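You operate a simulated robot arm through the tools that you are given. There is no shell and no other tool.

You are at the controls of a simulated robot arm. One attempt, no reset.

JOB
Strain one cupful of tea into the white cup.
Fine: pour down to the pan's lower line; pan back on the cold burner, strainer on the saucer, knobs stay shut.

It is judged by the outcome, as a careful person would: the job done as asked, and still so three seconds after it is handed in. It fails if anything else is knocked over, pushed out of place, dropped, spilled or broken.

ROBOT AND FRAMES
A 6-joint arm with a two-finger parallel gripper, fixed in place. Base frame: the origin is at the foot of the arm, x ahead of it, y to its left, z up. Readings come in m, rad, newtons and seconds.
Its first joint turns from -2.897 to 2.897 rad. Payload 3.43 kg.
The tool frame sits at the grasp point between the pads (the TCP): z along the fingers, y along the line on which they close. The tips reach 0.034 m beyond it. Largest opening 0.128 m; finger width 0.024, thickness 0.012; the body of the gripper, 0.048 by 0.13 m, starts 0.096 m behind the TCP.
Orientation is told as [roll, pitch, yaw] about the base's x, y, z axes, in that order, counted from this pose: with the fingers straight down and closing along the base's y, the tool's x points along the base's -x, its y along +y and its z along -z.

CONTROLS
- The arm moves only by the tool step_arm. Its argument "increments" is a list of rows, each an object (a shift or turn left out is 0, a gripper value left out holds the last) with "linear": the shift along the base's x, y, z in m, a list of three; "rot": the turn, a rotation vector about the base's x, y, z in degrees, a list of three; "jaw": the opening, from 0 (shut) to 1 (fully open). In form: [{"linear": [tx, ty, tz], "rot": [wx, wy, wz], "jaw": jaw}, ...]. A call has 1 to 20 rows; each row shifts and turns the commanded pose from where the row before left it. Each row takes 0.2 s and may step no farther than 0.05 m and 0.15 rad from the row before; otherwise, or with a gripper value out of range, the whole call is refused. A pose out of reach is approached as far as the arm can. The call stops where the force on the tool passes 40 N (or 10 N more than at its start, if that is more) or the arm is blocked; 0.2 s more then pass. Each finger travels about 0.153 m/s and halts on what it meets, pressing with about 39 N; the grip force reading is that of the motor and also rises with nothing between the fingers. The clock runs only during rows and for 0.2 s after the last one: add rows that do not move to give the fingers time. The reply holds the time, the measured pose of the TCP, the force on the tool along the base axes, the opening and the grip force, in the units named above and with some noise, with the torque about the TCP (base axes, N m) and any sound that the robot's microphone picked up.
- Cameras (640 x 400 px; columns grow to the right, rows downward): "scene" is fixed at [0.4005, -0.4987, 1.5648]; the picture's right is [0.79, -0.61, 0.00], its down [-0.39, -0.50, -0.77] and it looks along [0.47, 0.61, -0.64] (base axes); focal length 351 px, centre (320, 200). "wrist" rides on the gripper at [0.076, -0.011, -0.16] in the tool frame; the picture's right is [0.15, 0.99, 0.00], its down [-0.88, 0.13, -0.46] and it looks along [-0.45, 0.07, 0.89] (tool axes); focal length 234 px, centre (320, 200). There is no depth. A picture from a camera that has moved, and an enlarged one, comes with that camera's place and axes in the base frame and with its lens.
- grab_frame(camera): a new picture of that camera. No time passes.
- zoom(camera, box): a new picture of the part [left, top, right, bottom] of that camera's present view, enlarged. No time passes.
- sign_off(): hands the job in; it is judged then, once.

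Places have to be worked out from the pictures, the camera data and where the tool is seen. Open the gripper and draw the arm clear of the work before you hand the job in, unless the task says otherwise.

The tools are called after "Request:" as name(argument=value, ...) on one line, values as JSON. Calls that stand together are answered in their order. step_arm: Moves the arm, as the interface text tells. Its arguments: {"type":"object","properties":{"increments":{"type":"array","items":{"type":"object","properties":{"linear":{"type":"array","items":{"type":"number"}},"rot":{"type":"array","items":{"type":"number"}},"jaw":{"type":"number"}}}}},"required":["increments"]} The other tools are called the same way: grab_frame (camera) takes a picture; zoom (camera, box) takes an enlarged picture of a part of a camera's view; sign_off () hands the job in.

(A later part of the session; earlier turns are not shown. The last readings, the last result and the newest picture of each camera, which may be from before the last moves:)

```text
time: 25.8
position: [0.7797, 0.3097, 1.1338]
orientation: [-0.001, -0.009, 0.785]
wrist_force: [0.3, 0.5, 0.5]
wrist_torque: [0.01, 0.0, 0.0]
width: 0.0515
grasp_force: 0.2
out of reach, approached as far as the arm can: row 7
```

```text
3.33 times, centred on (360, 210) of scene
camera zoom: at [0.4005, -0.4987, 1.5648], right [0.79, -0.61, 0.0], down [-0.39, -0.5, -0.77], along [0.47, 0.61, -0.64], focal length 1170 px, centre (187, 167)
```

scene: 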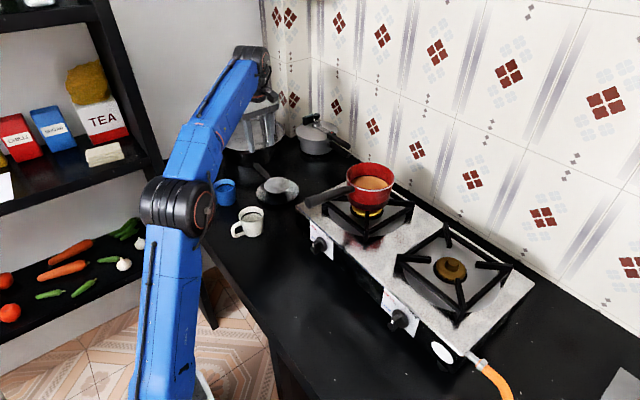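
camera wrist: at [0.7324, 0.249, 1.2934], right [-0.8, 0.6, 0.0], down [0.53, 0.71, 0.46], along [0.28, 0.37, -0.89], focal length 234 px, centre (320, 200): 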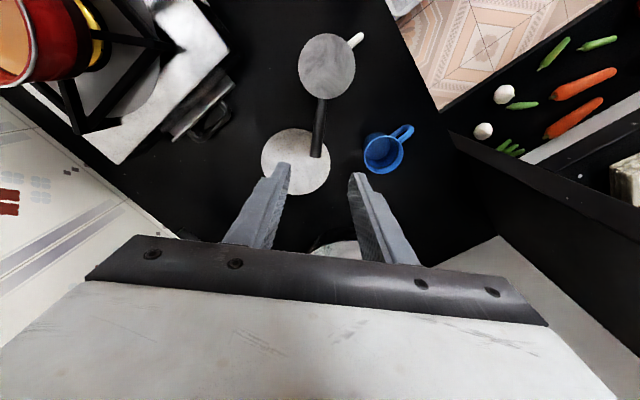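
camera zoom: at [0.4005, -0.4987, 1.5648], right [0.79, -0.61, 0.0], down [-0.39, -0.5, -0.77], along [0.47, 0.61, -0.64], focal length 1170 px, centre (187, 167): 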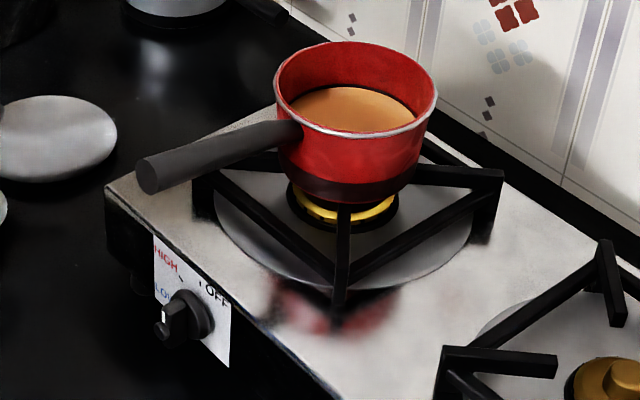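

The strainer is stable on the cup. Before handling the pan I'll check both knobs and both burners to confirm which burner is cold.

Request:
zoom(camera="scene", box=[300, 215, 350, 265])

Request:
zoom(camera="scene", box=[380, 285, 430, 335])

Request:
zoom(camera="scene", box=[340, 190, 400, 230])

Request:
zoom(camera="scene", box=[420, 245, 480, 290])

Request:
zoom(camera="wrist", box=[0, 0, 240, 170])

```text
8.00 times, centred on (325, 240) of scene
camera zoom: at [0.4005, -0.4987, 1.5648], right [0.79, -0.61, 0.0], down [-0.39, -0.5, -0.77], along [0.47, 0.61, -0.64], focal length 2807 px, centre (280, -120)
```

zoom: 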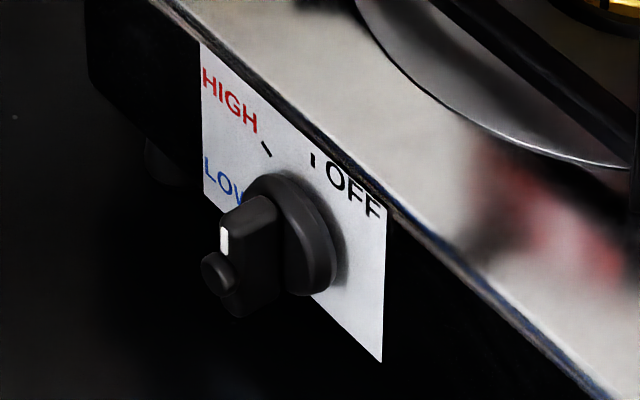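

```text
8.00 times, centred on (405, 310) of scene
camera zoom: at [0.4005, -0.4987, 1.5648], right [0.79, -0.61, 0.0], down [-0.39, -0.5, -0.77], along [0.47, 0.61, -0.64], focal length 2807 px, centre (-360, -680)
```

zoom: 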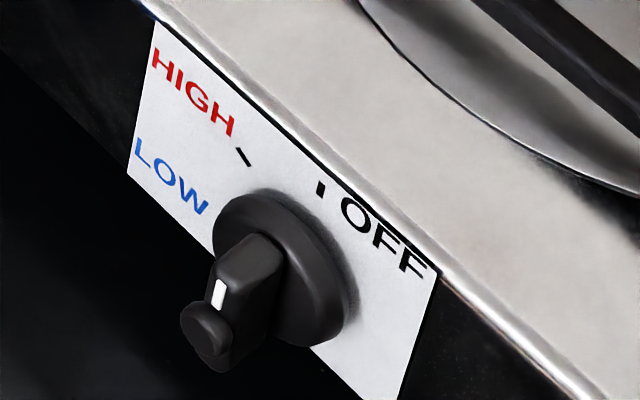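

```text
10.00 times, centred on (370, 210) of scene
camera zoom: at [0.4005, -0.4987, 1.5648], right [0.79, -0.61, 0.0], down [-0.39, -0.5, -0.77], along [0.47, 0.61, -0.64], focal length 3509 px, centre (-180, 100)
```

zoom: 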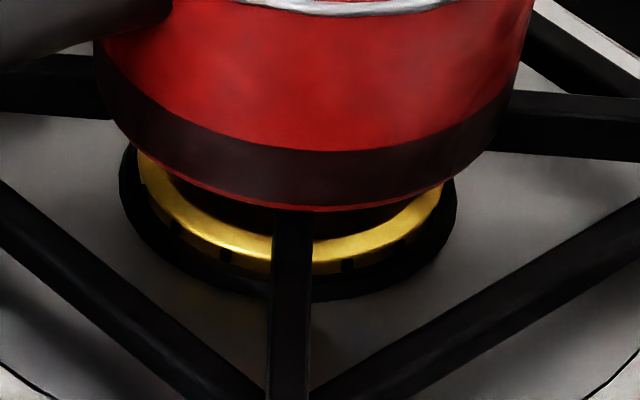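

```text
8.89 times, centred on (450, 268) of scene
camera zoom: at [0.4005, -0.4987, 1.5648], right [0.79, -0.61, 0.0], down [-0.39, -0.5, -0.77], along [0.47, 0.61, -0.64], focal length 3119 px, centre (-836, -400)
```

zoom: 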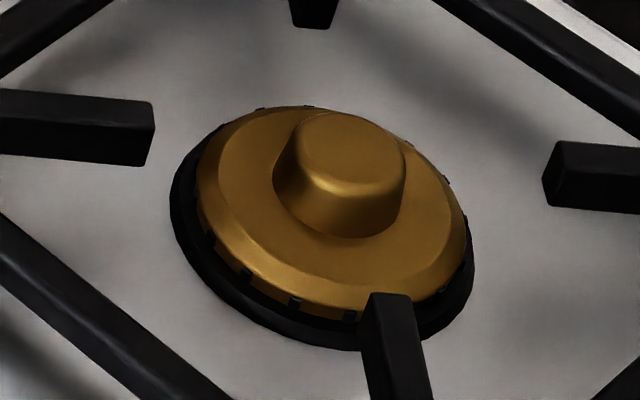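

```text
2.35 times, centred on (120, 85) of wrist
camera zoom: at [0.7324, 0.249, 1.2934], right [-0.8, 0.6, 0.0], down [0.53, 0.71, 0.46], along [0.28, 0.37, -0.89], focal length 551 px, centre (791, 471)
```

zoom: 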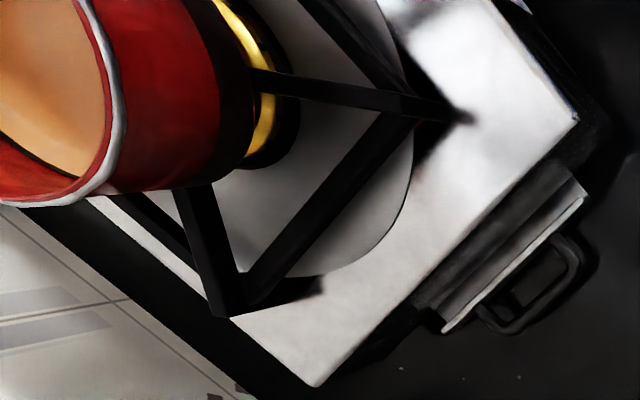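

Both knobs are in the same shut position and the burner under the pan is unlit brass, so the pan goes back on that same burner. I'll rotate back to yaw 0 and move above the pan handle for a good view.

Request:
step_arm(increments=[{"linear": [-0.005, -0.036, 0], "rot": [0, 0, -7.5]}, {"linear": [-0.005, -0.036, 0], "rot": [0, 0, -7.5]}, {"linear": [-0.005, -0.036, 0], "rot": [0, 0, -7.5]}, {"linear": [-0.005, -0.036, 0], "rot": [0, 0, -7.5]}, {"linear": [-0.005, -0.036, 0], "rot": [0, 0, -7.5]}, {"linear": [-0.005, -0.036, 0], "rot": [0, 0, -7.5]}, {"linear": [0, -0.034, 0]}, {}])

Request:
grab_frame(camera="wrist")

Request:
grab_frame(camera="scene")

```text
time: 27.6
position: [0.7475, 0.0581, 1.132]
orientation: [0.001, -0.003, -0.001]
wrist_force: [0.1, 0.1, 0.0]
wrist_torque: [0.01, -0.01, -0.02]
width: 0.0514
grasp_force: 0.1
```

```text
taken
camera wrist: at [0.671, 0.0475, 1.2928], right [-0.14, 0.99, 0.0], down [0.88, 0.13, 0.46], along [0.45, 0.07, -0.89], focal length 234 px, centre (320, 200)
```

wrist: 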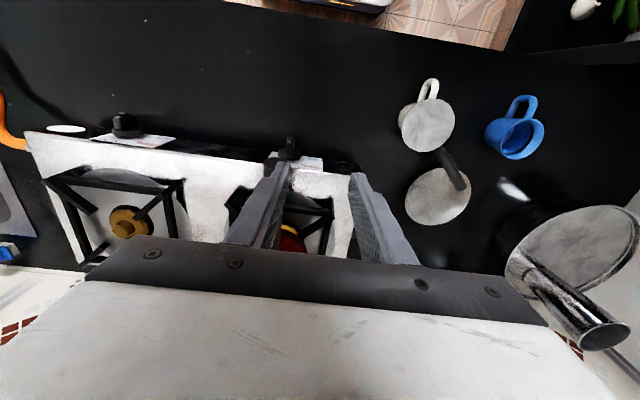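

```text
taken
```

scene: 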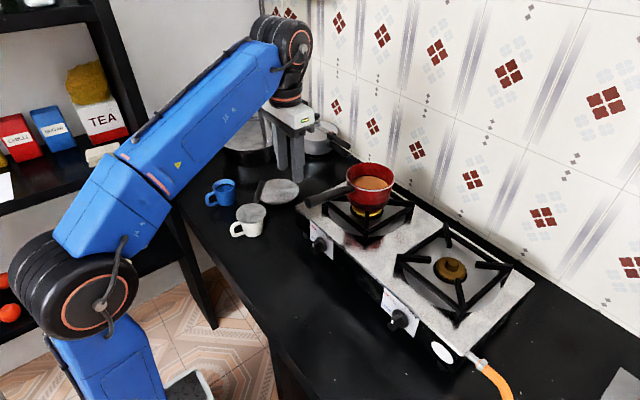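

The gripper hides the pan at this pose. I'll tilt the tool forward about 24° (fingers toward +x) so the camera can look into the pan.

Request:
step_arm(increments=[{"rot": [0, -8, 0]}, {"rot": [0, -8, 0]}, {"rot": [0, -8, 0]}, {}])

Request:
grab_frame(camera="wrist")

```text
time: 28.6
position: [0.7483, 0.058, 1.1315]
orientation: [0.001, -0.423, -0.003]
wrist_force: [1.0, -0.1, 0.1]
wrist_torque: [0.01, 0.01, 0.02]
width: 0.0508
grasp_force: 0.1
```

```text
taken
camera wrist: at [0.6133, 0.0472, 1.2476], right [-0.13, 0.99, -0.06], down [0.62, 0.13, 0.78], along [0.78, 0.07, -0.63], focal length 234 px, centre (320, 200)
```

wrist: 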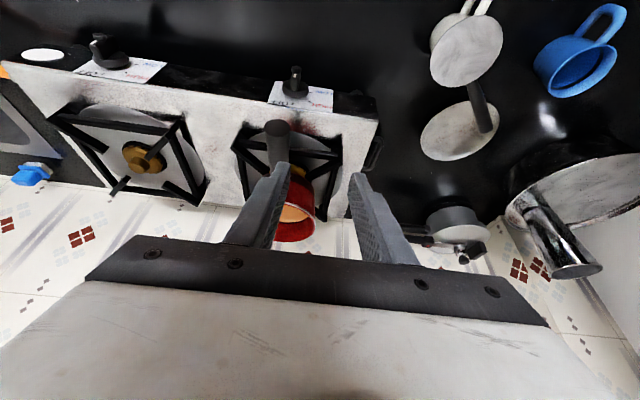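

The pan is now visible but partly behind the left finger. I'll shift 3 cm toward −y, open the jaw wide for a clear view, and zoom in.

Request:
step_arm(increments=[{"linear": [0.01, -0.03, 0], "jaw": 0.9}, {"jaw": 1.0}, {}])

Request:
grab_frame(camera="wrist")

Request:
zoom(camera="wrist", box=[240, 90, 400, 260])

```text
time: 29.4
position: [0.7566, 0.0286, 1.1322]
orientation: [-0.001, -0.422, -0.002]
wrist_force: [0.7, 0.4, 0.0]
wrist_torque: [-0.03, -0.01, 0.02]
width: 0.1279
grasp_force: 0.0
```

```text
taken
camera wrist: at [0.6227, 0.0171, 1.2478], right [-0.13, 0.99, -0.06], down [0.62, 0.13, 0.78], along [0.78, 0.07, -0.63], focal length 234 px, centre (320, 200)
```

wrist: 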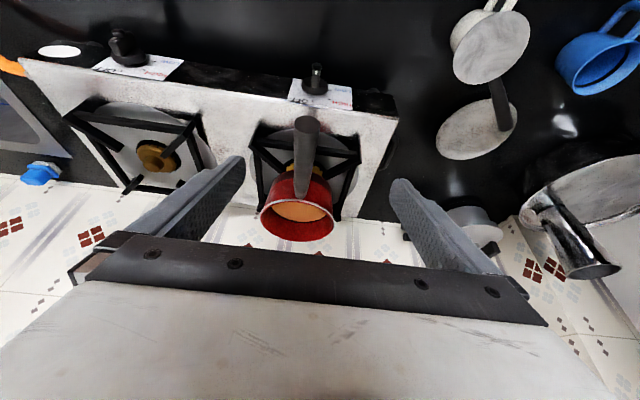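

```text
2.35 times, centred on (320, 175) of wrist
camera zoom: at [0.6227, 0.0171, 1.2478], right [-0.13, 0.99, -0.06], down [0.62, 0.13, 0.78], along [0.78, 0.07, -0.63], focal length 551 px, centre (320, 259)
```

zoom: 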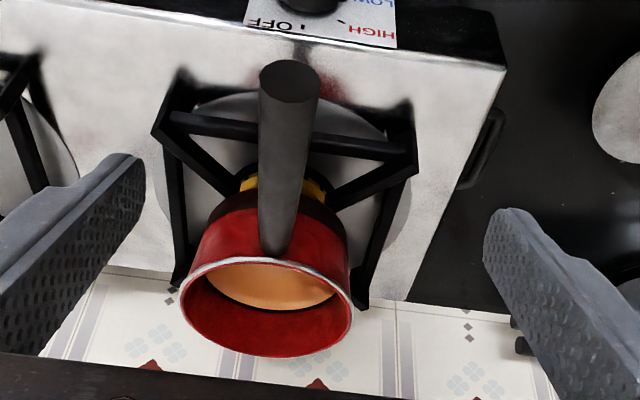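

I work out the pan rim centre at (0.961, 0.010, 1.025), radius ≈0.063, bottom z≈0.954. The handle runs along −x up to its tip at (0.760, 0.010, 1.041), about 25 mm thick. I'll look inside the pan for the level lines.

Request:
zoom(camera="wrist", box=[255, 180, 345, 250])

Request:
zoom(camera="scene", box=[340, 155, 400, 225])

```text
5.71 times, centred on (300, 215) of wrist
camera zoom: at [0.6227, 0.0171, 1.2478], right [-0.13, 0.99, -0.06], down [0.62, 0.13, 0.78], along [0.78, 0.07, -0.63], focal length 1338 px, centre (434, 114)
```

zoom: 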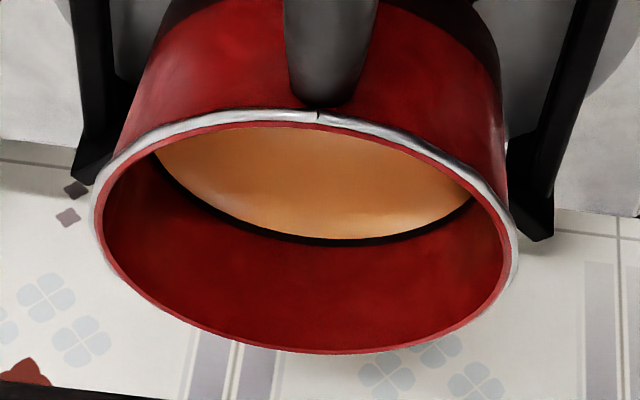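

```text
5.71 times, centred on (370, 190) of scene
camera zoom: at [0.4005, -0.4987, 1.5648], right [0.79, -0.61, 0.0], down [-0.39, -0.5, -0.77], along [0.47, 0.61, -0.64], focal length 2005 px, centre (34, 257)
```

zoom: 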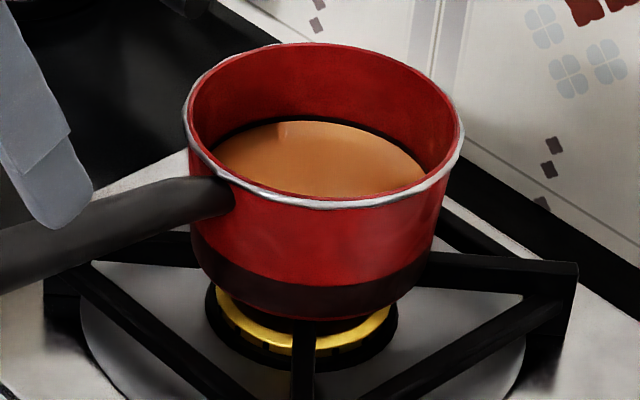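

The tea stands at an upper line and the lower line is still hidden. My plan is to grip the handle lengthwise from behind with the tool nearly horizontal, which resists the pan's weight and lets me pour by wrist roll, with the camera on the upper side. First I'll back off and pitch the tool forward.

Request:
step_arm(increments=[{"linear": [-0.025, 0, 0.0], "rot": [0, -7.8, 0]}, {"linear": [-0.025, 0, 0.0], "rot": [0, -7.8, 0]}, {"linear": [-0.025, 0, 0.0], "rot": [0, -7.8, 0]}, {"linear": [-0.025, 0, 0.0], "rot": [0, -7.8, 0]}, {"linear": [-0.025, 0, 0.0], "rot": [0, -7.8, 0]}, {"linear": [-0.02, 0, 0.0], "rot": [0, -7.8, 0]}, {"rot": [0, -7.8, 0]}, {}])

Request:
grab_frame(camera="scene")

Request:
grab_frame(camera="wrist")

```text
time: 31.2
position: [0.6124, 0.0277, 1.1326]
orientation: [0.009, -1.375, -0.009]
wrist_force: [-1.0, 0.4, -0.3]
wrist_torque: [0.02, 0.02, -0.01]
width: 0.1278
grasp_force: 0.0
```

```text
taken
```

scene: 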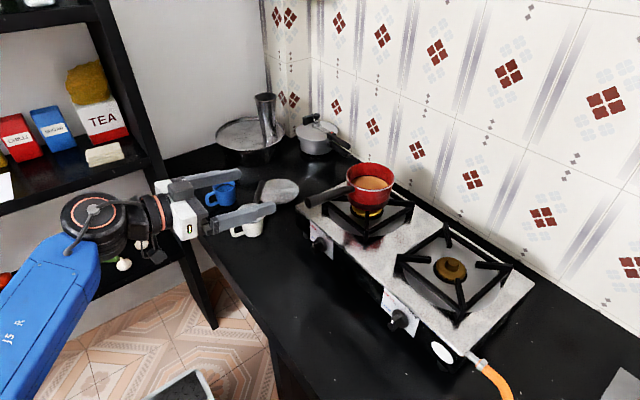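

```text
taken
camera wrist: at [0.4412, 0.0177, 1.0895], right [-0.03, 0.99, -0.14], down [-0.28, 0.13, 0.95], along [0.96, 0.07, 0.27], focal length 234 px, centre (320, 200)
```

wrist: 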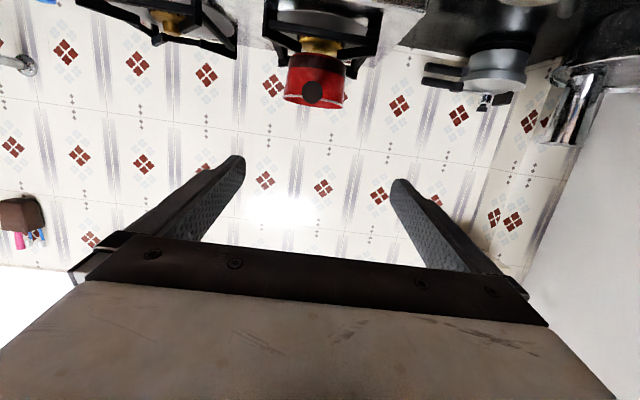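

The horizontal pose works. Now I'll roll the gripper 180° about its own axis here in free space, which puts the camera on top.

Request:
step_arm(increments=[{"rot": [8.41, 0, -1.64]}, {"rot": [8.41, 0, -1.64]}, {"rot": [8.41, 0, -1.64]}, {"rot": [8.41, 0, -1.64]}, {"rot": [8.41, 0, -1.64]}, {"rot": [8.41, 0, -1.64]}, {"rot": [8.41, 0, -1.64]}, {"rot": [8.41, 0, -1.64]}, {"rot": [8.41, 0, -1.64]}, {"rot": [8.41, 0, -1.64]}, {"rot": [8.41, 0, -1.64]}, {"rot": [8.41, 0, -1.64]}, {"rot": [8.41, 0, -1.64]}, {"rot": [8.41, 0, -1.64]}, {"rot": [8.41, 0, -1.64]}, {"rot": [8.41, 0, -1.64]}, {"rot": [8.41, 0, -1.64]}, {"rot": [8.41, 0, -1.64]}, {"rot": [8.41, 0, -1.64]}, {"rot": [8.41, 0, -1.64]}])

Request:
grab_frame(camera="wrist")

Request:
grab_frame(camera="scene")

```text
time: 35.4
position: [0.6355, -0.0667, 1.1522]
orientation: [0.653, 1.334, -2.471]
wrist_force: [0.7, -0.1, -0.1]
wrist_torque: [-0.01, 0.02, 0.02]
width: 0.1281
grasp_force: 0.0
out of reach, approached as far as the arm can: row 13, 14, 15, 16, 17, 18, 19, 20
```

```text
taken
camera wrist: at [0.4916, -0.0454, 1.2552], right [0.06, -0.96, 0.28], down [-0.61, -0.26, -0.75], along [0.79, -0.13, -0.6], focal length 234 px, centre (320, 200)
```

wrist: 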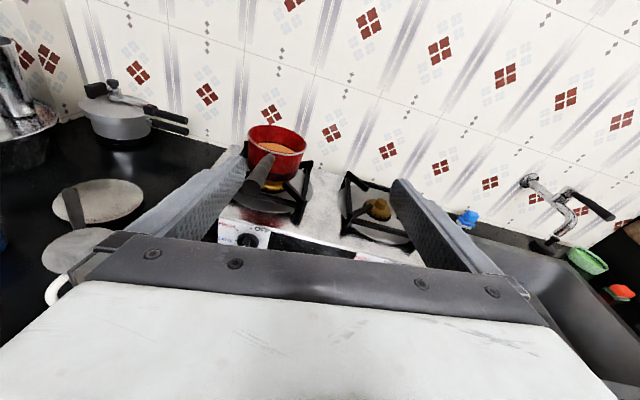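

```text
taken
```

scene: 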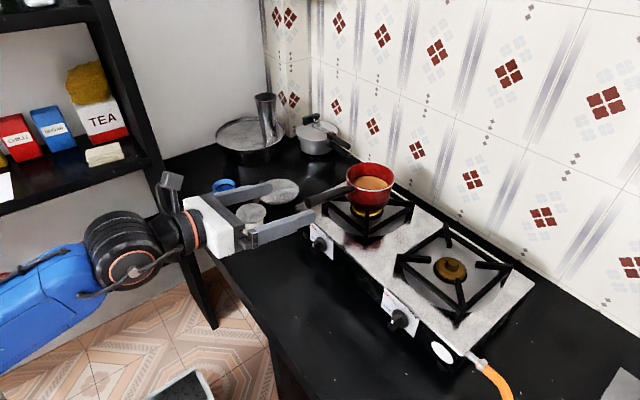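

The roll stops near +105° because of a joint limit, so I'll undo it. Keeping the camera below (roll 0) still lets me roll up to about 100° to the right. With the tool aimed along +45° when pouring, the pour faces sideways to the scene camera and stays clear of the strainer handle.

Request:
step_arm(increments=[{"rot": [-8.41, 0, 1.64]}, {"rot": [-8.41, 0, 1.64]}, {"rot": [-8.41, 0, 1.64]}, {"rot": [-8.41, 0, 1.64]}, {"rot": [-8.41, 0, 1.64]}, {"rot": [-8.41, 0, 1.64]}, {"rot": [-8.41, 0, 1.64]}, {"rot": [-8.41, 0, 1.64]}, {"rot": [-8.41, 0, 1.64]}, {"rot": [-8.41, 0, 1.64]}, {"rot": [-8.41, 0, 1.64]}, {"rot": [-8.41, 0, 1.64]}, {"rot": [-8.41, 0, 1.64]}, {"rot": [-8.41, 0, 1.64]}, {"rot": [-8.41, 0, 1.64]}, {"rot": [-8.41, 0, 1.64]}, {"rot": [-8.41, 0, 1.64]}, {"rot": [-8.41, 0, 1.64]}, {"rot": [-8.41, 0, 1.64]}, {"rot": [-8.41, 0, 1.64]}])

Request:
grab_frame(camera="scene")

Request:
grab_frame(camera="wrist")

```text
time: 39.6
position: [0.634, -0.0669, 1.1524]
orientation: [-0.006, -1.376, 0.008]
wrist_force: [0.1, 0.2, -0.3]
wrist_torque: [-0.01, -0.01, 0.02]
width: 0.1279
grasp_force: 0.0
```

```text
taken
```

scene: 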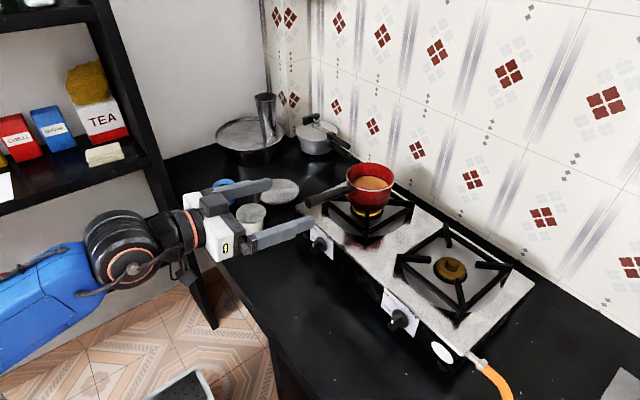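

```text
taken
camera wrist: at [0.4629, -0.0784, 1.11], right [-0.03, 0.99, -0.15], down [-0.28, 0.13, 0.95], along [0.96, 0.07, 0.27], focal length 234 px, centre (320, 200)
```

wrist: 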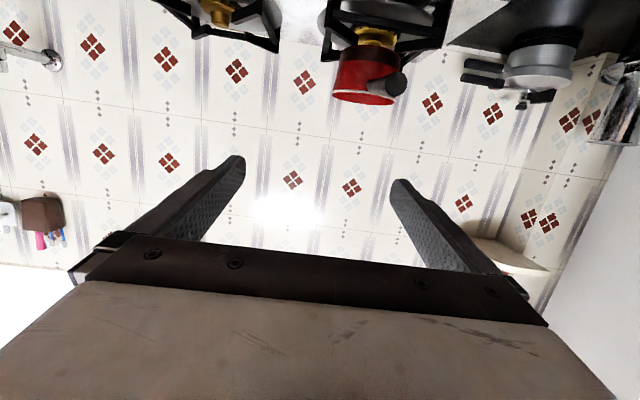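

Roll is back to zero. Before grasping the pan I'll rehearse the pour pose empty-handed: tool aimed along +45° beside the cup, high up, to see whether it can be reached.

Request:
step_arm(increments=[{"linear": [-0.0093, 0.0346, -0.019], "rot": [0, 0, 7.5], "jaw": 0.3}, {"linear": [-0.0093, 0.0346, -0.019], "rot": [0, 0, 7.5]}, {"linear": [-0.0093, 0.0346, -0.019], "rot": [0, 0, 7.5]}, {"linear": [-0.0093, 0.0346, -0.019], "rot": [0, 0, 7.5]}, {"linear": [-0.0093, 0.0346, -0.019], "rot": [0, 0, 7.5]}, {"linear": [-0.0093, 0.0346, -0.019], "rot": [0, 0, 7.5]}, {"linear": [-0.0093, 0.0346, -0.019]}, {"linear": [-0.0093, 0.0346, -0.019]}, {}])

Request:
grab_frame(camera="scene")

```text
time: 41.6
position: [0.56, 0.2112, 1.0002]
orientation: [0.01, -1.374, 0.777]
wrist_force: [-0.7, 0.7, 0.5]
wrist_torque: [-0.06, -0.01, -0.01]
width: 0.0384
grasp_force: 0.1
```

```text
taken
```

scene: 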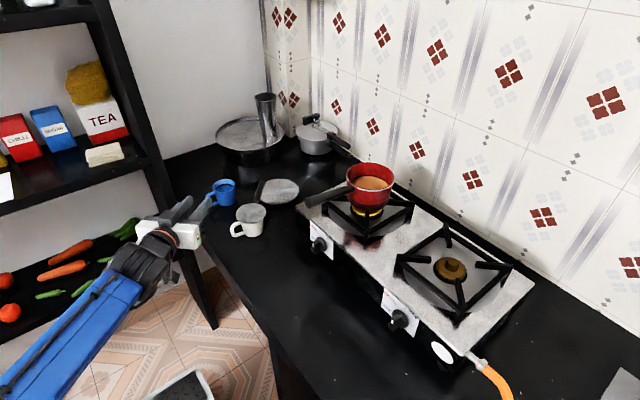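

Reached with a clear view of the cup from the scene camera. Now I'll rehearse the 70° roll with its matching translation.

Request:
step_arm(increments=[{"linear": [0.0037, -0.0033, -0.0026], "rot": [4.95, 4.95, 0]}, {"linear": [0.0037, -0.0033, -0.0026], "rot": [4.95, 4.95, 0]}, {"linear": [0.0037, -0.0033, -0.0026], "rot": [4.95, 4.95, 0]}, {"linear": [0.0037, -0.0033, -0.0026], "rot": [4.95, 4.95, 0]}, {"linear": [0.0037, -0.0033, -0.0026], "rot": [4.95, 4.95, 0]}, {"linear": [0.0037, -0.0033, -0.0026], "rot": [4.95, 4.95, 0]}, {"linear": [0.0037, -0.0033, -0.0026], "rot": [4.95, 4.95, 0]}, {"linear": [0.0037, -0.0033, -0.0026], "rot": [4.95, 4.95, 0]}, {"linear": [0.0037, -0.0033, -0.0026], "rot": [4.95, 4.95, 0]}, {"linear": [0.0037, -0.0033, -0.0026], "rot": [4.95, 4.95, 0]}, {"rot": [4.95, 4.95, 0]}, {}])

Request:
grab_frame(camera="scene")

Request:
grab_frame(camera="wrist")

```text
time: 44.2
position: [0.5966, 0.1783, 0.9754]
orientation: [1.529, -0.219, -0.584]
wrist_force: [-1.1, 0.0, -0.1]
wrist_torque: [-0.05, -0.02, 0.02]
width: 0.0385
grasp_force: 0.0
```

```text
taken
```

scene: 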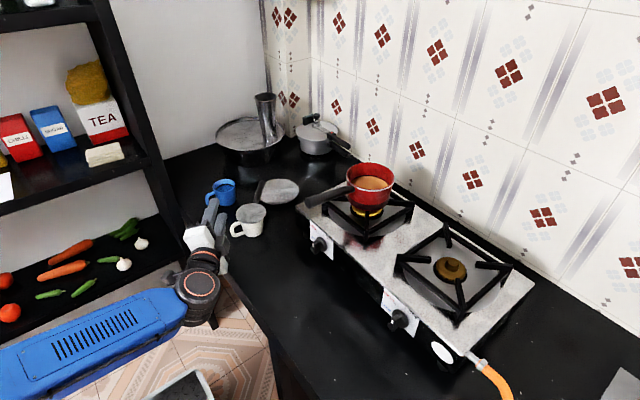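

```text
taken
camera wrist: at [0.4478, 0.0843, 0.955], right [-0.27, 0.23, 0.93], down [0.44, -0.83, 0.34], along [0.85, 0.5, 0.12], focal length 234 px, centre (320, 200)
```

wrist: 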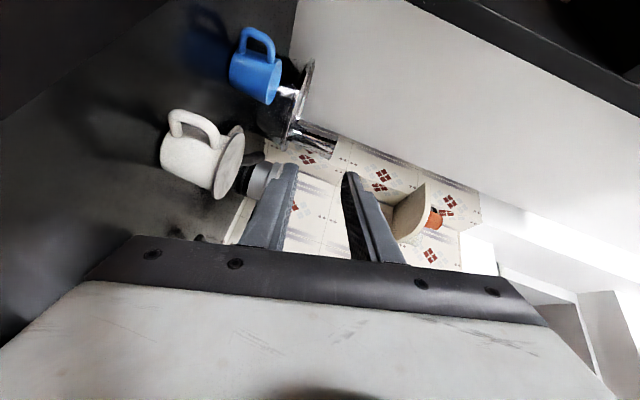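

The whole roll is reachable, and the wrist camera even sees the strainer from the side. I'll undo the roll and move back behind the pan handle.

Request:
step_arm(increments=[{"linear": [-0.003, 0, 0.01], "rot": [-4.95, -4.95, 0]}, {"linear": [-0.003, 0, 0.01], "rot": [-4.95, -4.95, 0]}, {"linear": [-0.003, 0, 0.01], "rot": [-4.95, -4.95, 0]}, {"linear": [-0.003, 0, 0.01], "rot": [-4.95, -4.95, 0]}, {"linear": [-0.003, 0, 0.01], "rot": [-4.95, -4.95, 0]}, {"linear": [-0.003, 0, 0.01], "rot": [-4.95, -4.95, 0]}, {"linear": [-0.003, 0, 0.01], "rot": [-4.95, -4.95, 0]}, {"linear": [-0.003, 0, 0.01], "rot": [-4.95, -4.95, 0]}, {"linear": [0, 0, 0], "rot": [-4.95, -4.95, 0]}, {"linear": [0, 0, 0], "rot": [-4.95, -4.95, 0]}, {"linear": [0, 0, 0], "rot": [-4.95, -4.95, 0]}, {"linear": [0.0107, -0.028, 0.0], "rot": [0, 0, -7.4]}, {"linear": [0.0107, -0.028, 0.0], "rot": [0, 0, -7.4]}, {"linear": [0.0107, -0.028, 0.0], "rot": [0, 0, -7.4]}, {"linear": [0.0107, -0.028, 0.0], "rot": [0, 0, -7.4]}, {"linear": [0.0107, -0.028, 0.0], "rot": [0, 0, -7.4]}, {"linear": [0.0107, -0.028, 0.0], "rot": [0, 0, -7.4], "jaw": 0.55}, {}])

Request:
grab_frame(camera="wrist")

Request:
grab_frame(camera="scene")

```text
time: 48.0
position: [0.6349, 0.0077, 1.0556]
orientation: [0.008, -1.377, 0.001]
wrist_force: [0.5, -0.6, -0.1]
wrist_torque: [-0.01, -0.02, 0.0]
width: 0.0703
grasp_force: 0.1
```

```text
taken
camera wrist: at [0.4645, -0.0051, 1.0129], right [-0.04, 0.99, -0.14], down [-0.28, 0.13, 0.95], along [0.96, 0.07, 0.27], focal length 234 px, centre (320, 200)
```

wrist: 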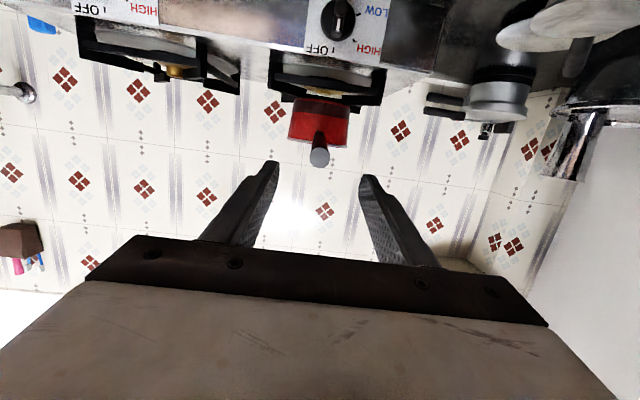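

```text
taken
```

scene: 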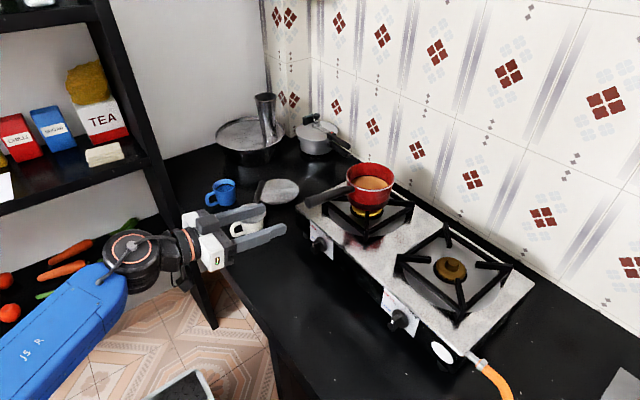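

The pan handle points straight at the gripper. I'll zoom the wrist view to line up y and height precisely.

Request:
zoom(camera="wrist", box=[260, 80, 380, 180])

Request:
zoom(camera="scene", box=[290, 150, 400, 230])

```text
4.00 times, centred on (320, 130) of wrist
camera zoom: at [0.4645, -0.0051, 1.0129], right [-0.04, 0.99, -0.14], down [-0.28, 0.13, 0.95], along [0.96, 0.07, 0.27], focal length 937 px, centre (320, 480)
```

zoom: 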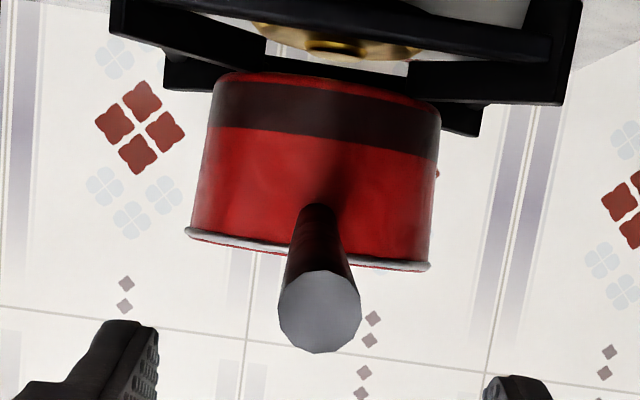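

```text
5.00 times, centred on (345, 190) of scene
camera zoom: at [0.4005, -0.4987, 1.5648], right [0.79, -0.61, 0.0], down [-0.39, -0.5, -0.77], along [0.47, 0.61, -0.64], focal length 1754 px, centre (195, 250)
```

zoom: 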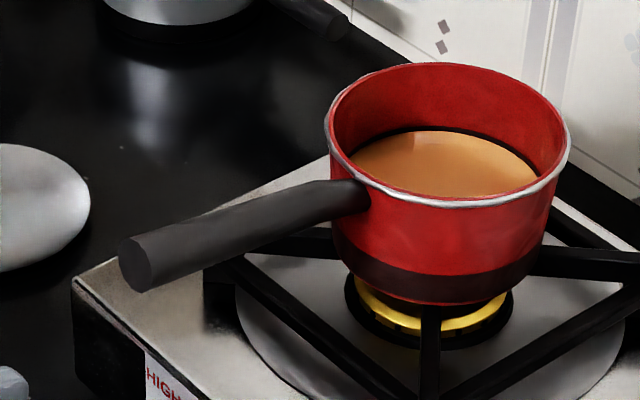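

Handle end at (0.760, 0.008, 1.042), 26 mm thick, axis at z≈1.028 for x=0.838. I'll advance along the handle axis with the fingers on both sides of it.

Request:
step_arm(increments=[{"linear": [0.035, 0, -0.0045]}, {"linear": [0.035, 0, -0.0045]}, {"linear": [0.035, 0, -0.005]}, {"linear": [0.035, 0, -0.005]}, {"linear": [0.033, 0, -0.005]}, {"linear": [0.03, 0, -0.004]}, {}])

Request:
grab_frame(camera="wrist")

Request:
zoom(camera="scene", box=[280, 140, 400, 230])

```text
time: 49.6
position: [0.8402, 0.0078, 1.0283]
orientation: [0.006, -1.372, 0.005]
wrist_force: [0.5, -0.2, -0.3]
wrist_torque: [-0.01, -0.03, 0.0]
width: 0.0704
grasp_force: 0.0
```

```text
taken
camera wrist: at [0.6691, -0.0053, 0.9852], right [-0.04, 0.99, -0.14], down [-0.28, 0.13, 0.95], along [0.96, 0.08, 0.27], focal length 234 px, centre (320, 200)
```

wrist: 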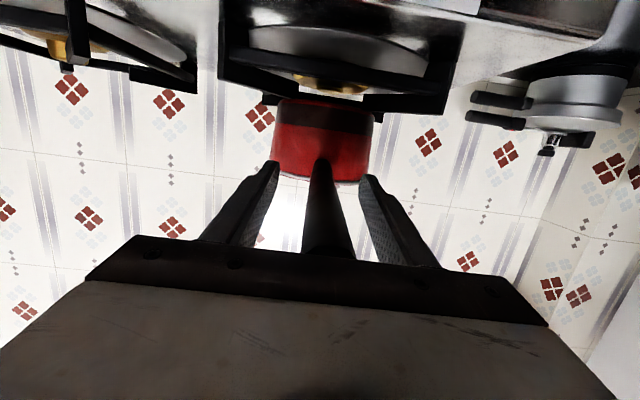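

```text
4.44 times, centred on (340, 185) of scene
camera zoom: at [0.4005, -0.4987, 1.5648], right [0.79, -0.61, 0.0], down [-0.39, -0.5, -0.77], along [0.47, 0.61, -0.64], focal length 1560 px, centre (231, 267)
```

zoom: 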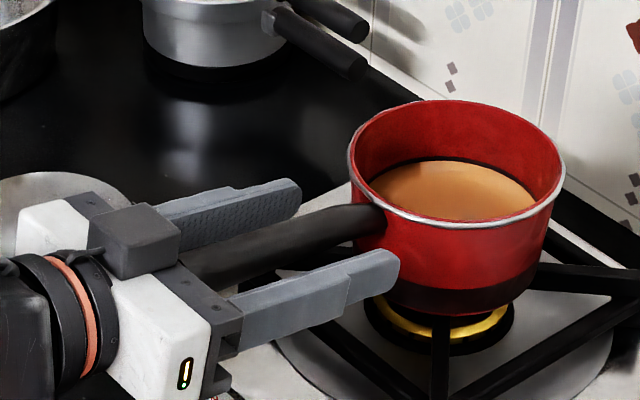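

The handle is centred between the fingers. I'll close the grip.

Request:
step_arm(increments=[{"jaw": 0.35}, {"jaw": 0.2}, {"jaw": 0.0}, {}, {}])

Request:
zoom(camera="scene", box=[280, 140, 400, 230])

Request:
grab_frame(camera="wrist")

```text
time: 50.8
position: [0.8396, 0.0084, 1.0267]
orientation: [0.004, -1.373, 0.006]
wrist_force: [0.8, 5.6, 0.1]
wrist_torque: [0.2, -0.2, 0.72]
width: 0.0245
grasp_force: 39.2
```

```text
4.44 times, centred on (340, 185) of scene
camera zoom: at [0.4005, -0.4987, 1.5648], right [0.79, -0.61, 0.0], down [-0.39, -0.5, -0.77], along [0.47, 0.61, -0.64], focal length 1560 px, centre (231, 267)
```

zoom: 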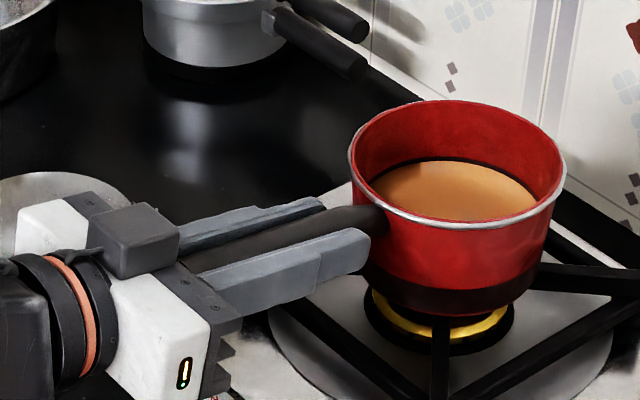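

```text
taken
camera wrist: at [0.6689, -0.0049, 0.9852], right [-0.04, 0.99, -0.14], down [-0.28, 0.13, 0.95], along [0.96, 0.08, 0.27], focal length 234 px, centre (320, 200)
```

wrist: 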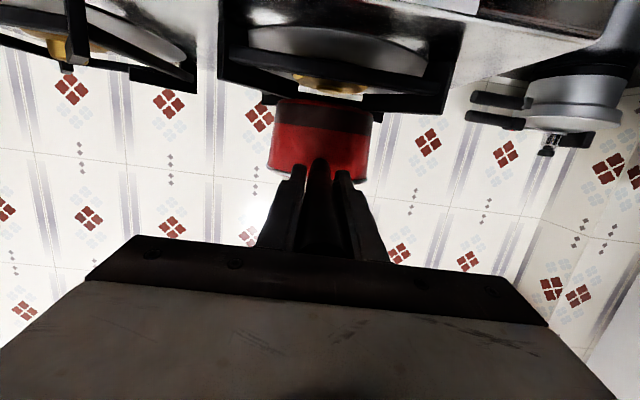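

Gripped at 24.5 mm with the pan essentially unmoved. I'll do a small test lift of 1 cm and check whether the pan stays level.

Request:
step_arm(increments=[{"linear": [0, 0, 0.003]}, {"linear": [0, 0, 0.004]}, {"linear": [0, 0, 0.004]}, {}, {}])

Request:
zoom(camera="scene", box=[280, 140, 400, 230])

Request:
grab_frame(camera="wrist")

```text
time: 52.0
position: [0.8393, 0.0082, 1.0369]
orientation: [0.005, -1.374, 0.006]
wrist_force: [0.1, 1.4, -6.0]
wrist_torque: [-0.03, 0.64, -0.02]
width: 0.0246
grasp_force: 38.6
```

```text
4.44 times, centred on (340, 185) of scene
camera zoom: at [0.4005, -0.4987, 1.5648], right [0.79, -0.61, 0.0], down [-0.39, -0.5, -0.77], along [0.47, 0.61, -0.64], focal length 1560 px, centre (231, 267)
```

zoom: 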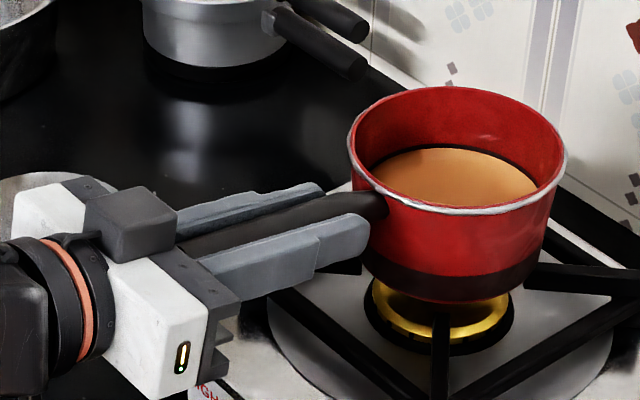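

```text
taken
camera wrist: at [0.6682, -0.0043, 0.9954], right [-0.04, 0.99, -0.14], down [-0.28, 0.13, 0.95], along [0.96, 0.08, 0.27], focal length 234 px, centre (320, 200)
```

wrist: 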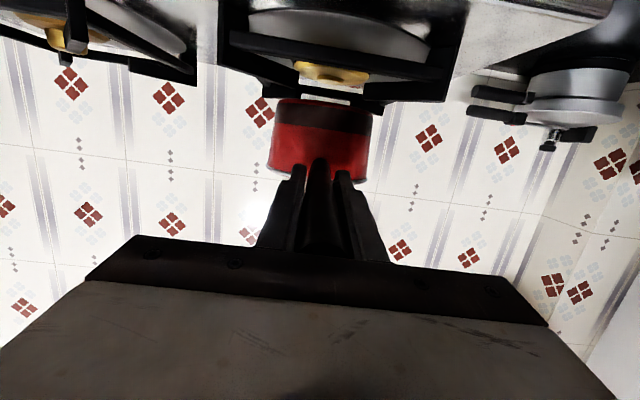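

The pan lifts cleanly and level: weight about 6 N, pitch torque 0.64 Nm, which I can use later to gauge how much is poured. I'll lift higher, then swing gently to a hover beside the cup, turning the tool to +45°.

Request:
step_arm(increments=[{"linear": [0, 0, 0.01]}, {"linear": [0, 0, 0.02]}, {"linear": [0, 0, 0.02]}, {"linear": [-0.01, 0.005, 0.013], "rot": [0, 0, 1]}, {"linear": [-0.02, 0.0153, 0], "rot": [0, 0, 3.2]}, {"linear": [-0.0205, 0.0153, 0], "rot": [0, 0, 3.2]}, {"linear": [-0.0205, 0.0153, 0], "rot": [0, 0, 3.2]}, {"linear": [-0.0205, 0.0153, 0], "rot": [0, 0, 3.2]}, {"linear": [-0.0205, 0.0153, 0], "rot": [0, 0, 3.2]}, {"linear": [-0.0205, 0.0153, 0], "rot": [0, 0, 3.2]}, {"linear": [-0.0205, 0.0153, 0], "rot": [0, 0, 3.2]}, {"linear": [-0.0205, 0.0153, 0], "rot": [0, 0, 3.2]}, {"linear": [-0.0205, 0.0153, 0], "rot": [0, 0, 3.2]}, {"linear": [-0.0205, 0.0153, 0], "rot": [0, 0, 3.2]}, {"linear": [-0.0205, 0.0153, 0], "rot": [0, 0, 3.2]}, {"linear": [-0.0205, 0.0153, 0], "rot": [0, 0, 3.2]}, {"linear": [-0.0205, 0.0153, 0], "rot": [0, 0, 3.2]}, {"linear": [-0.01, 0.008, 0], "rot": [0, 0, 2.1]}, {}, {}])

Request:
grab_frame(camera="scene")

Request:
grab_frame(camera="wrist")

```text
time: 56.2
position: [0.5546, 0.2209, 1.0997]
orientation: [0.006, -1.374, 0.783]
wrist_force: [-0.2, 0.0, -6.1]
wrist_torque: [-0.47, 0.45, -0.01]
width: 0.0243
grasp_force: 38.7
```

```text
taken
```

scene: 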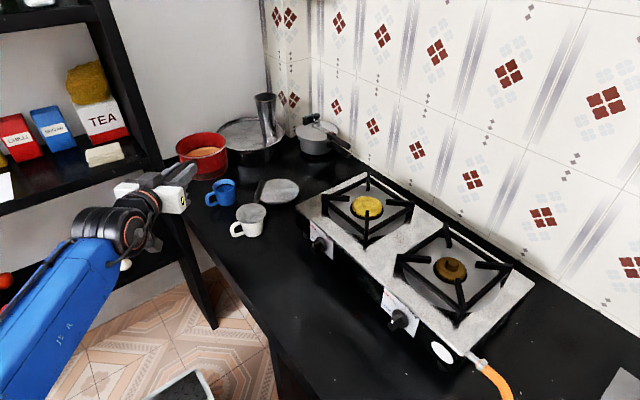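

```text
taken
camera wrist: at [0.4419, 0.0918, 1.0573], right [-0.72, 0.68, -0.14], down [-0.29, -0.1, 0.95], along [0.63, 0.73, 0.27], focal length 234 px, centre (320, 200)
```

wrist: 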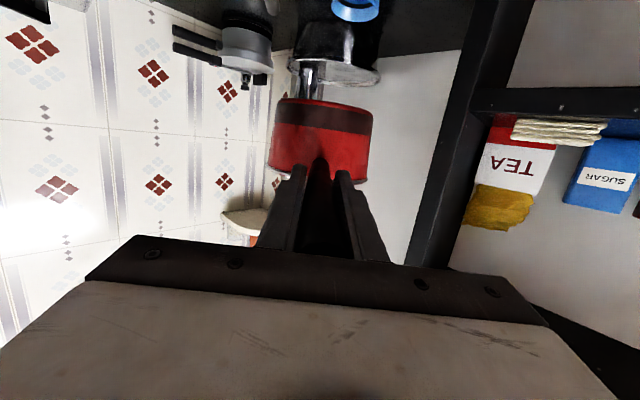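

The pan is hovering upright left of the cup with no spill. I'll zoom to verify where the pan's rim and lip are relative to the strainer.

Request:
zoom(camera="scene", box=[160, 120, 290, 245])

Request:
zoom(camera="scene", box=[165, 120, 240, 190])

```text
3.20 times, centred on (225, 182) of scene
camera zoom: at [0.4005, -0.4987, 1.5648], right [0.79, -0.61, 0.0], down [-0.39, -0.5, -0.77], along [0.47, 0.61, -0.64], focal length 1123 px, centre (624, 256)
```

zoom: 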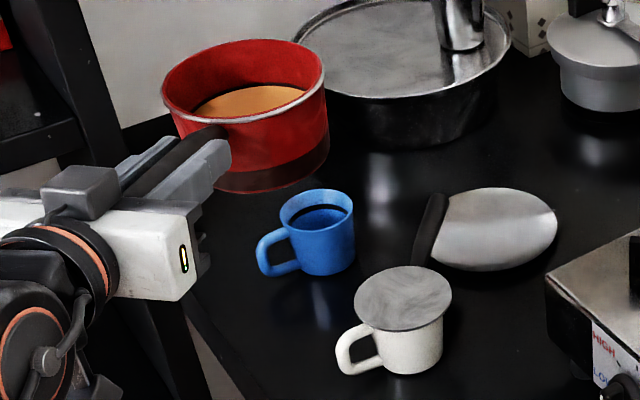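

```text
5.71 times, centred on (202, 155) of scene
camera zoom: at [0.4005, -0.4987, 1.5648], right [0.79, -0.61, 0.0], down [-0.39, -0.5, -0.77], along [0.47, 0.61, -0.64], focal length 2005 px, centre (991, 457)
```

zoom: 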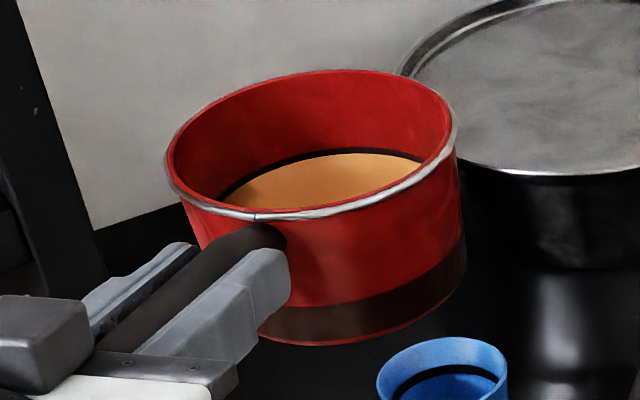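

Pan rim is at about (0.638, 0.308, 1.098), which matches my model. I'll lower it and tilt to 30°, below the expected pour-over angle, so the lip sits above the strainer just left of its centre, then look.

Request:
step_arm(increments=[{"linear": [0, 0, -0.015]}, {"linear": [0, 0, -0.025]}, {"linear": [0, 0, -0.025]}, {"linear": [0, 0, -0.015]}, {"linear": [0.0022, -0.0016, -0.0043], "rot": [2.121, 2.121, 0]}, {"linear": [0.0022, -0.0016, -0.0043], "rot": [2.121, 2.121, 0]}, {"linear": [0.0022, -0.0016, -0.0043], "rot": [2.121, 2.121, 0]}, {"linear": [0.0022, -0.0016, -0.0043], "rot": [2.121, 2.121, 0]}, {"linear": [0.0022, -0.0016, -0.0043], "rot": [2.121, 2.121, 0]}, {"linear": [0.0022, -0.0016, -0.0043], "rot": [2.121, 2.121, 0]}, {"linear": [0.0022, -0.0016, -0.0043], "rot": [2.121, 2.121, 0]}, {"linear": [0.0022, -0.0016, -0.0043], "rot": [2.121, 2.121, 0]}, {"linear": [0.0022, -0.0016, -0.0043], "rot": [2.121, 2.121, 0]}, {"linear": [0.0022, -0.0016, -0.0043], "rot": [2.121, 2.121, 0]}, {}])

Request:
zoom(camera="scene", box=[170, 130, 290, 245])

Request:
grab_frame(camera="wrist")

```text
time: 59.4
position: [0.5742, 0.2059, 0.9793]
orientation: [1.197, -1.061, -0.358]
wrist_force: [0.4, -0.3, -7.4]
wrist_torque: [-0.56, 0.32, 0.0]
width: 0.0246
grasp_force: 39.2
out of reach, approached as far as the arm can: row 6, 7
```

```text
3.48 times, centred on (230, 188) of scene
camera zoom: at [0.4005, -0.4987, 1.5648], right [0.79, -0.61, 0.0], down [-0.39, -0.5, -0.77], along [0.47, 0.61, -0.64], focal length 1220 px, centre (633, 244)
```

zoom: 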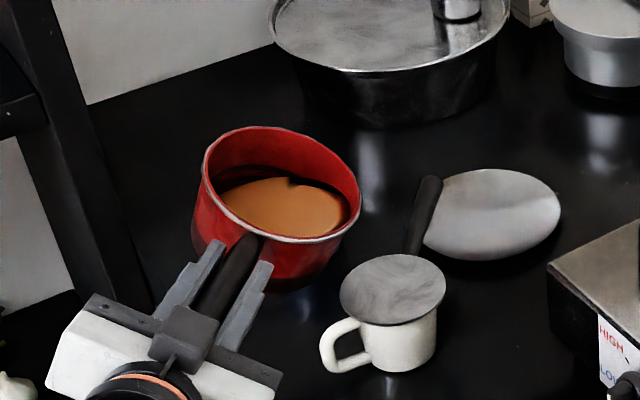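

```text
taken
camera wrist: at [0.4474, 0.0911, 0.9373], right [-0.69, 0.64, 0.32], down [0.04, -0.42, 0.91], along [0.72, 0.64, 0.26], focal length 234 px, centre (320, 200)
```

wrist: 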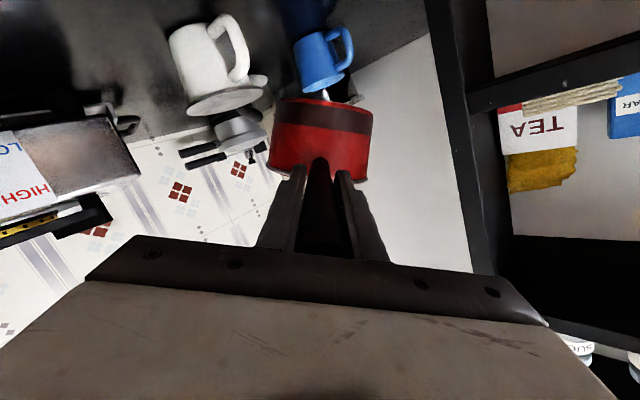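

Tilt is about 27° and the lip is above the strainer, about 19 mm left of its centre. The tea is nearing the lip. I'll lower slightly and ease to about 35° slowly while watching.

Request:
step_arm(increments=[{"linear": [0.0011, -0.0011, -0.0045]}, {"linear": [0.0011, -0.0011, -0.0045]}, {"linear": [0.001, -0.001, -0.0015], "rot": [1.131, 1.131, 0]}, {"linear": [0.001, -0.001, -0.0015], "rot": [1.131, 1.131, 0]}, {"linear": [0.001, -0.001, -0.0015], "rot": [1.131, 1.131, 0]}, {}])

Request:
zoom(camera="scene", box=[190, 140, 280, 245])

Request:
grab_frame(camera="wrist")

```text
time: 60.8
position: [0.58, 0.2016, 0.9665]
orientation: [1.259, -0.983, -0.411]
wrist_force: [0.2, 0.9, -6.9]
wrist_torque: [-0.55, 0.31, 0.0]
width: 0.0244
grasp_force: 38.8
```

```text
3.81 times, centred on (235, 192) of scene
camera zoom: at [0.4005, -0.4987, 1.5648], right [0.79, -0.61, 0.0], down [-0.39, -0.5, -0.77], along [0.47, 0.61, -0.64], focal length 1337 px, centre (644, 229)
```

zoom: 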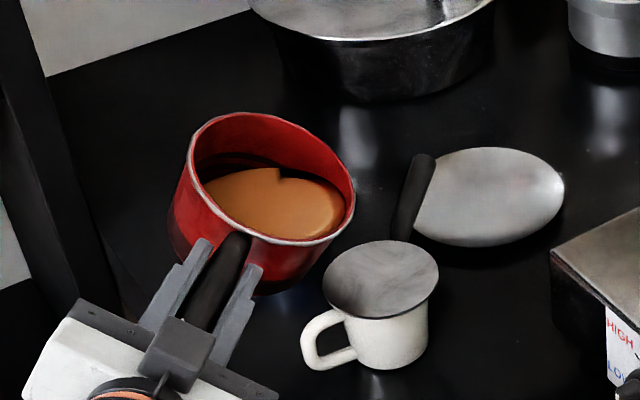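

```text
taken
camera wrist: at [0.4499, 0.0884, 0.9252], right [-0.67, 0.62, 0.4], down [0.09, -0.47, 0.88], along [0.74, 0.63, 0.26], focal length 234 px, centre (320, 200)
```

wrist: 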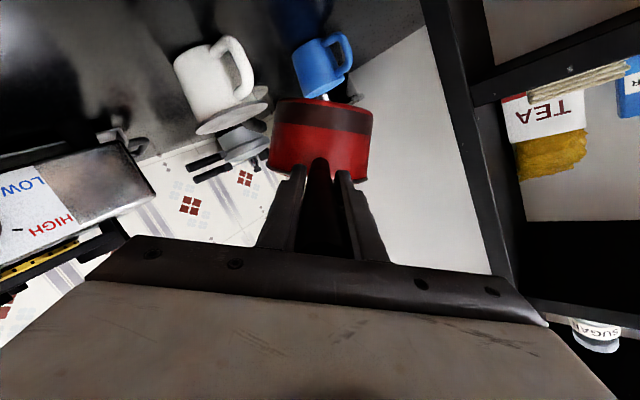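

Tilt is about 32°, the lip is at z≈0.933 over the strainer, and nothing is pouring yet. I'll go on at 1° per row while holding the lip in place.

Request:
step_arm(increments=[{"linear": [0.0004, -0.0004, -0.0009], "rot": [0.7071, 0.7071, 0]}, {"linear": [0.0004, -0.0004, -0.0009], "rot": [0.7071, 0.7071, 0]}, {"linear": [0.0004, -0.0004, -0.0009], "rot": [0.7071, 0.7071, 0]}, {"linear": [0.0004, -0.0004, -0.0009], "rot": [0.7071, 0.7071, 0]}, {}, {}])

Request:
zoom(camera="scene", box=[200, 145, 270, 245])

Request:
zoom(camera="wrist", box=[150, 20, 390, 200])

```text
time: 62.2
position: [0.5812, 0.2001, 0.9614]
orientation: [1.302, -0.916, -0.445]
wrist_force: [-0.2, -0.1, -6.4]
wrist_torque: [-0.58, 0.28, -0.01]
width: 0.0246
grasp_force: 38.9
```

```text
4.00 times, centred on (235, 195) of scene
camera zoom: at [0.4005, -0.4987, 1.5648], right [0.79, -0.61, 0.0], down [-0.39, -0.5, -0.77], along [0.47, 0.61, -0.64], focal length 1404 px, centre (660, 220)
```

zoom: 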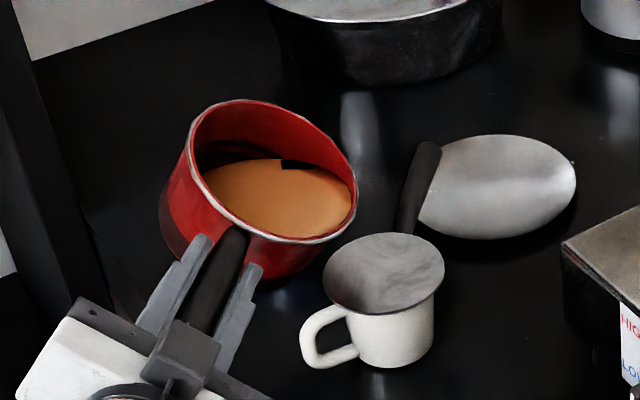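

```text
2.22 times, centred on (270, 110) of wrist
camera zoom: at [0.4492, 0.0893, 0.9223], right [-0.65, 0.6, 0.46], down [0.13, -0.51, 0.85], along [0.75, 0.61, 0.25], focal length 520 px, centre (431, 400)
```

zoom: 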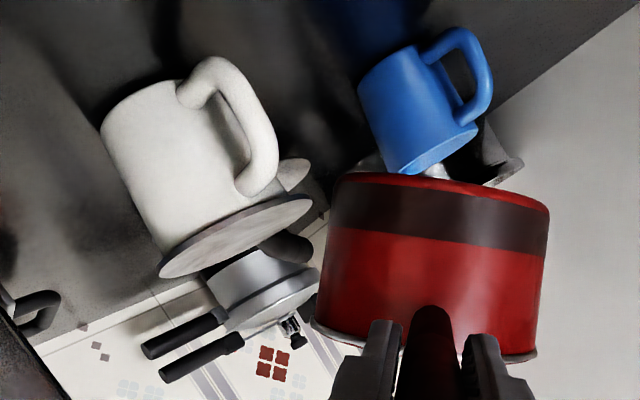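

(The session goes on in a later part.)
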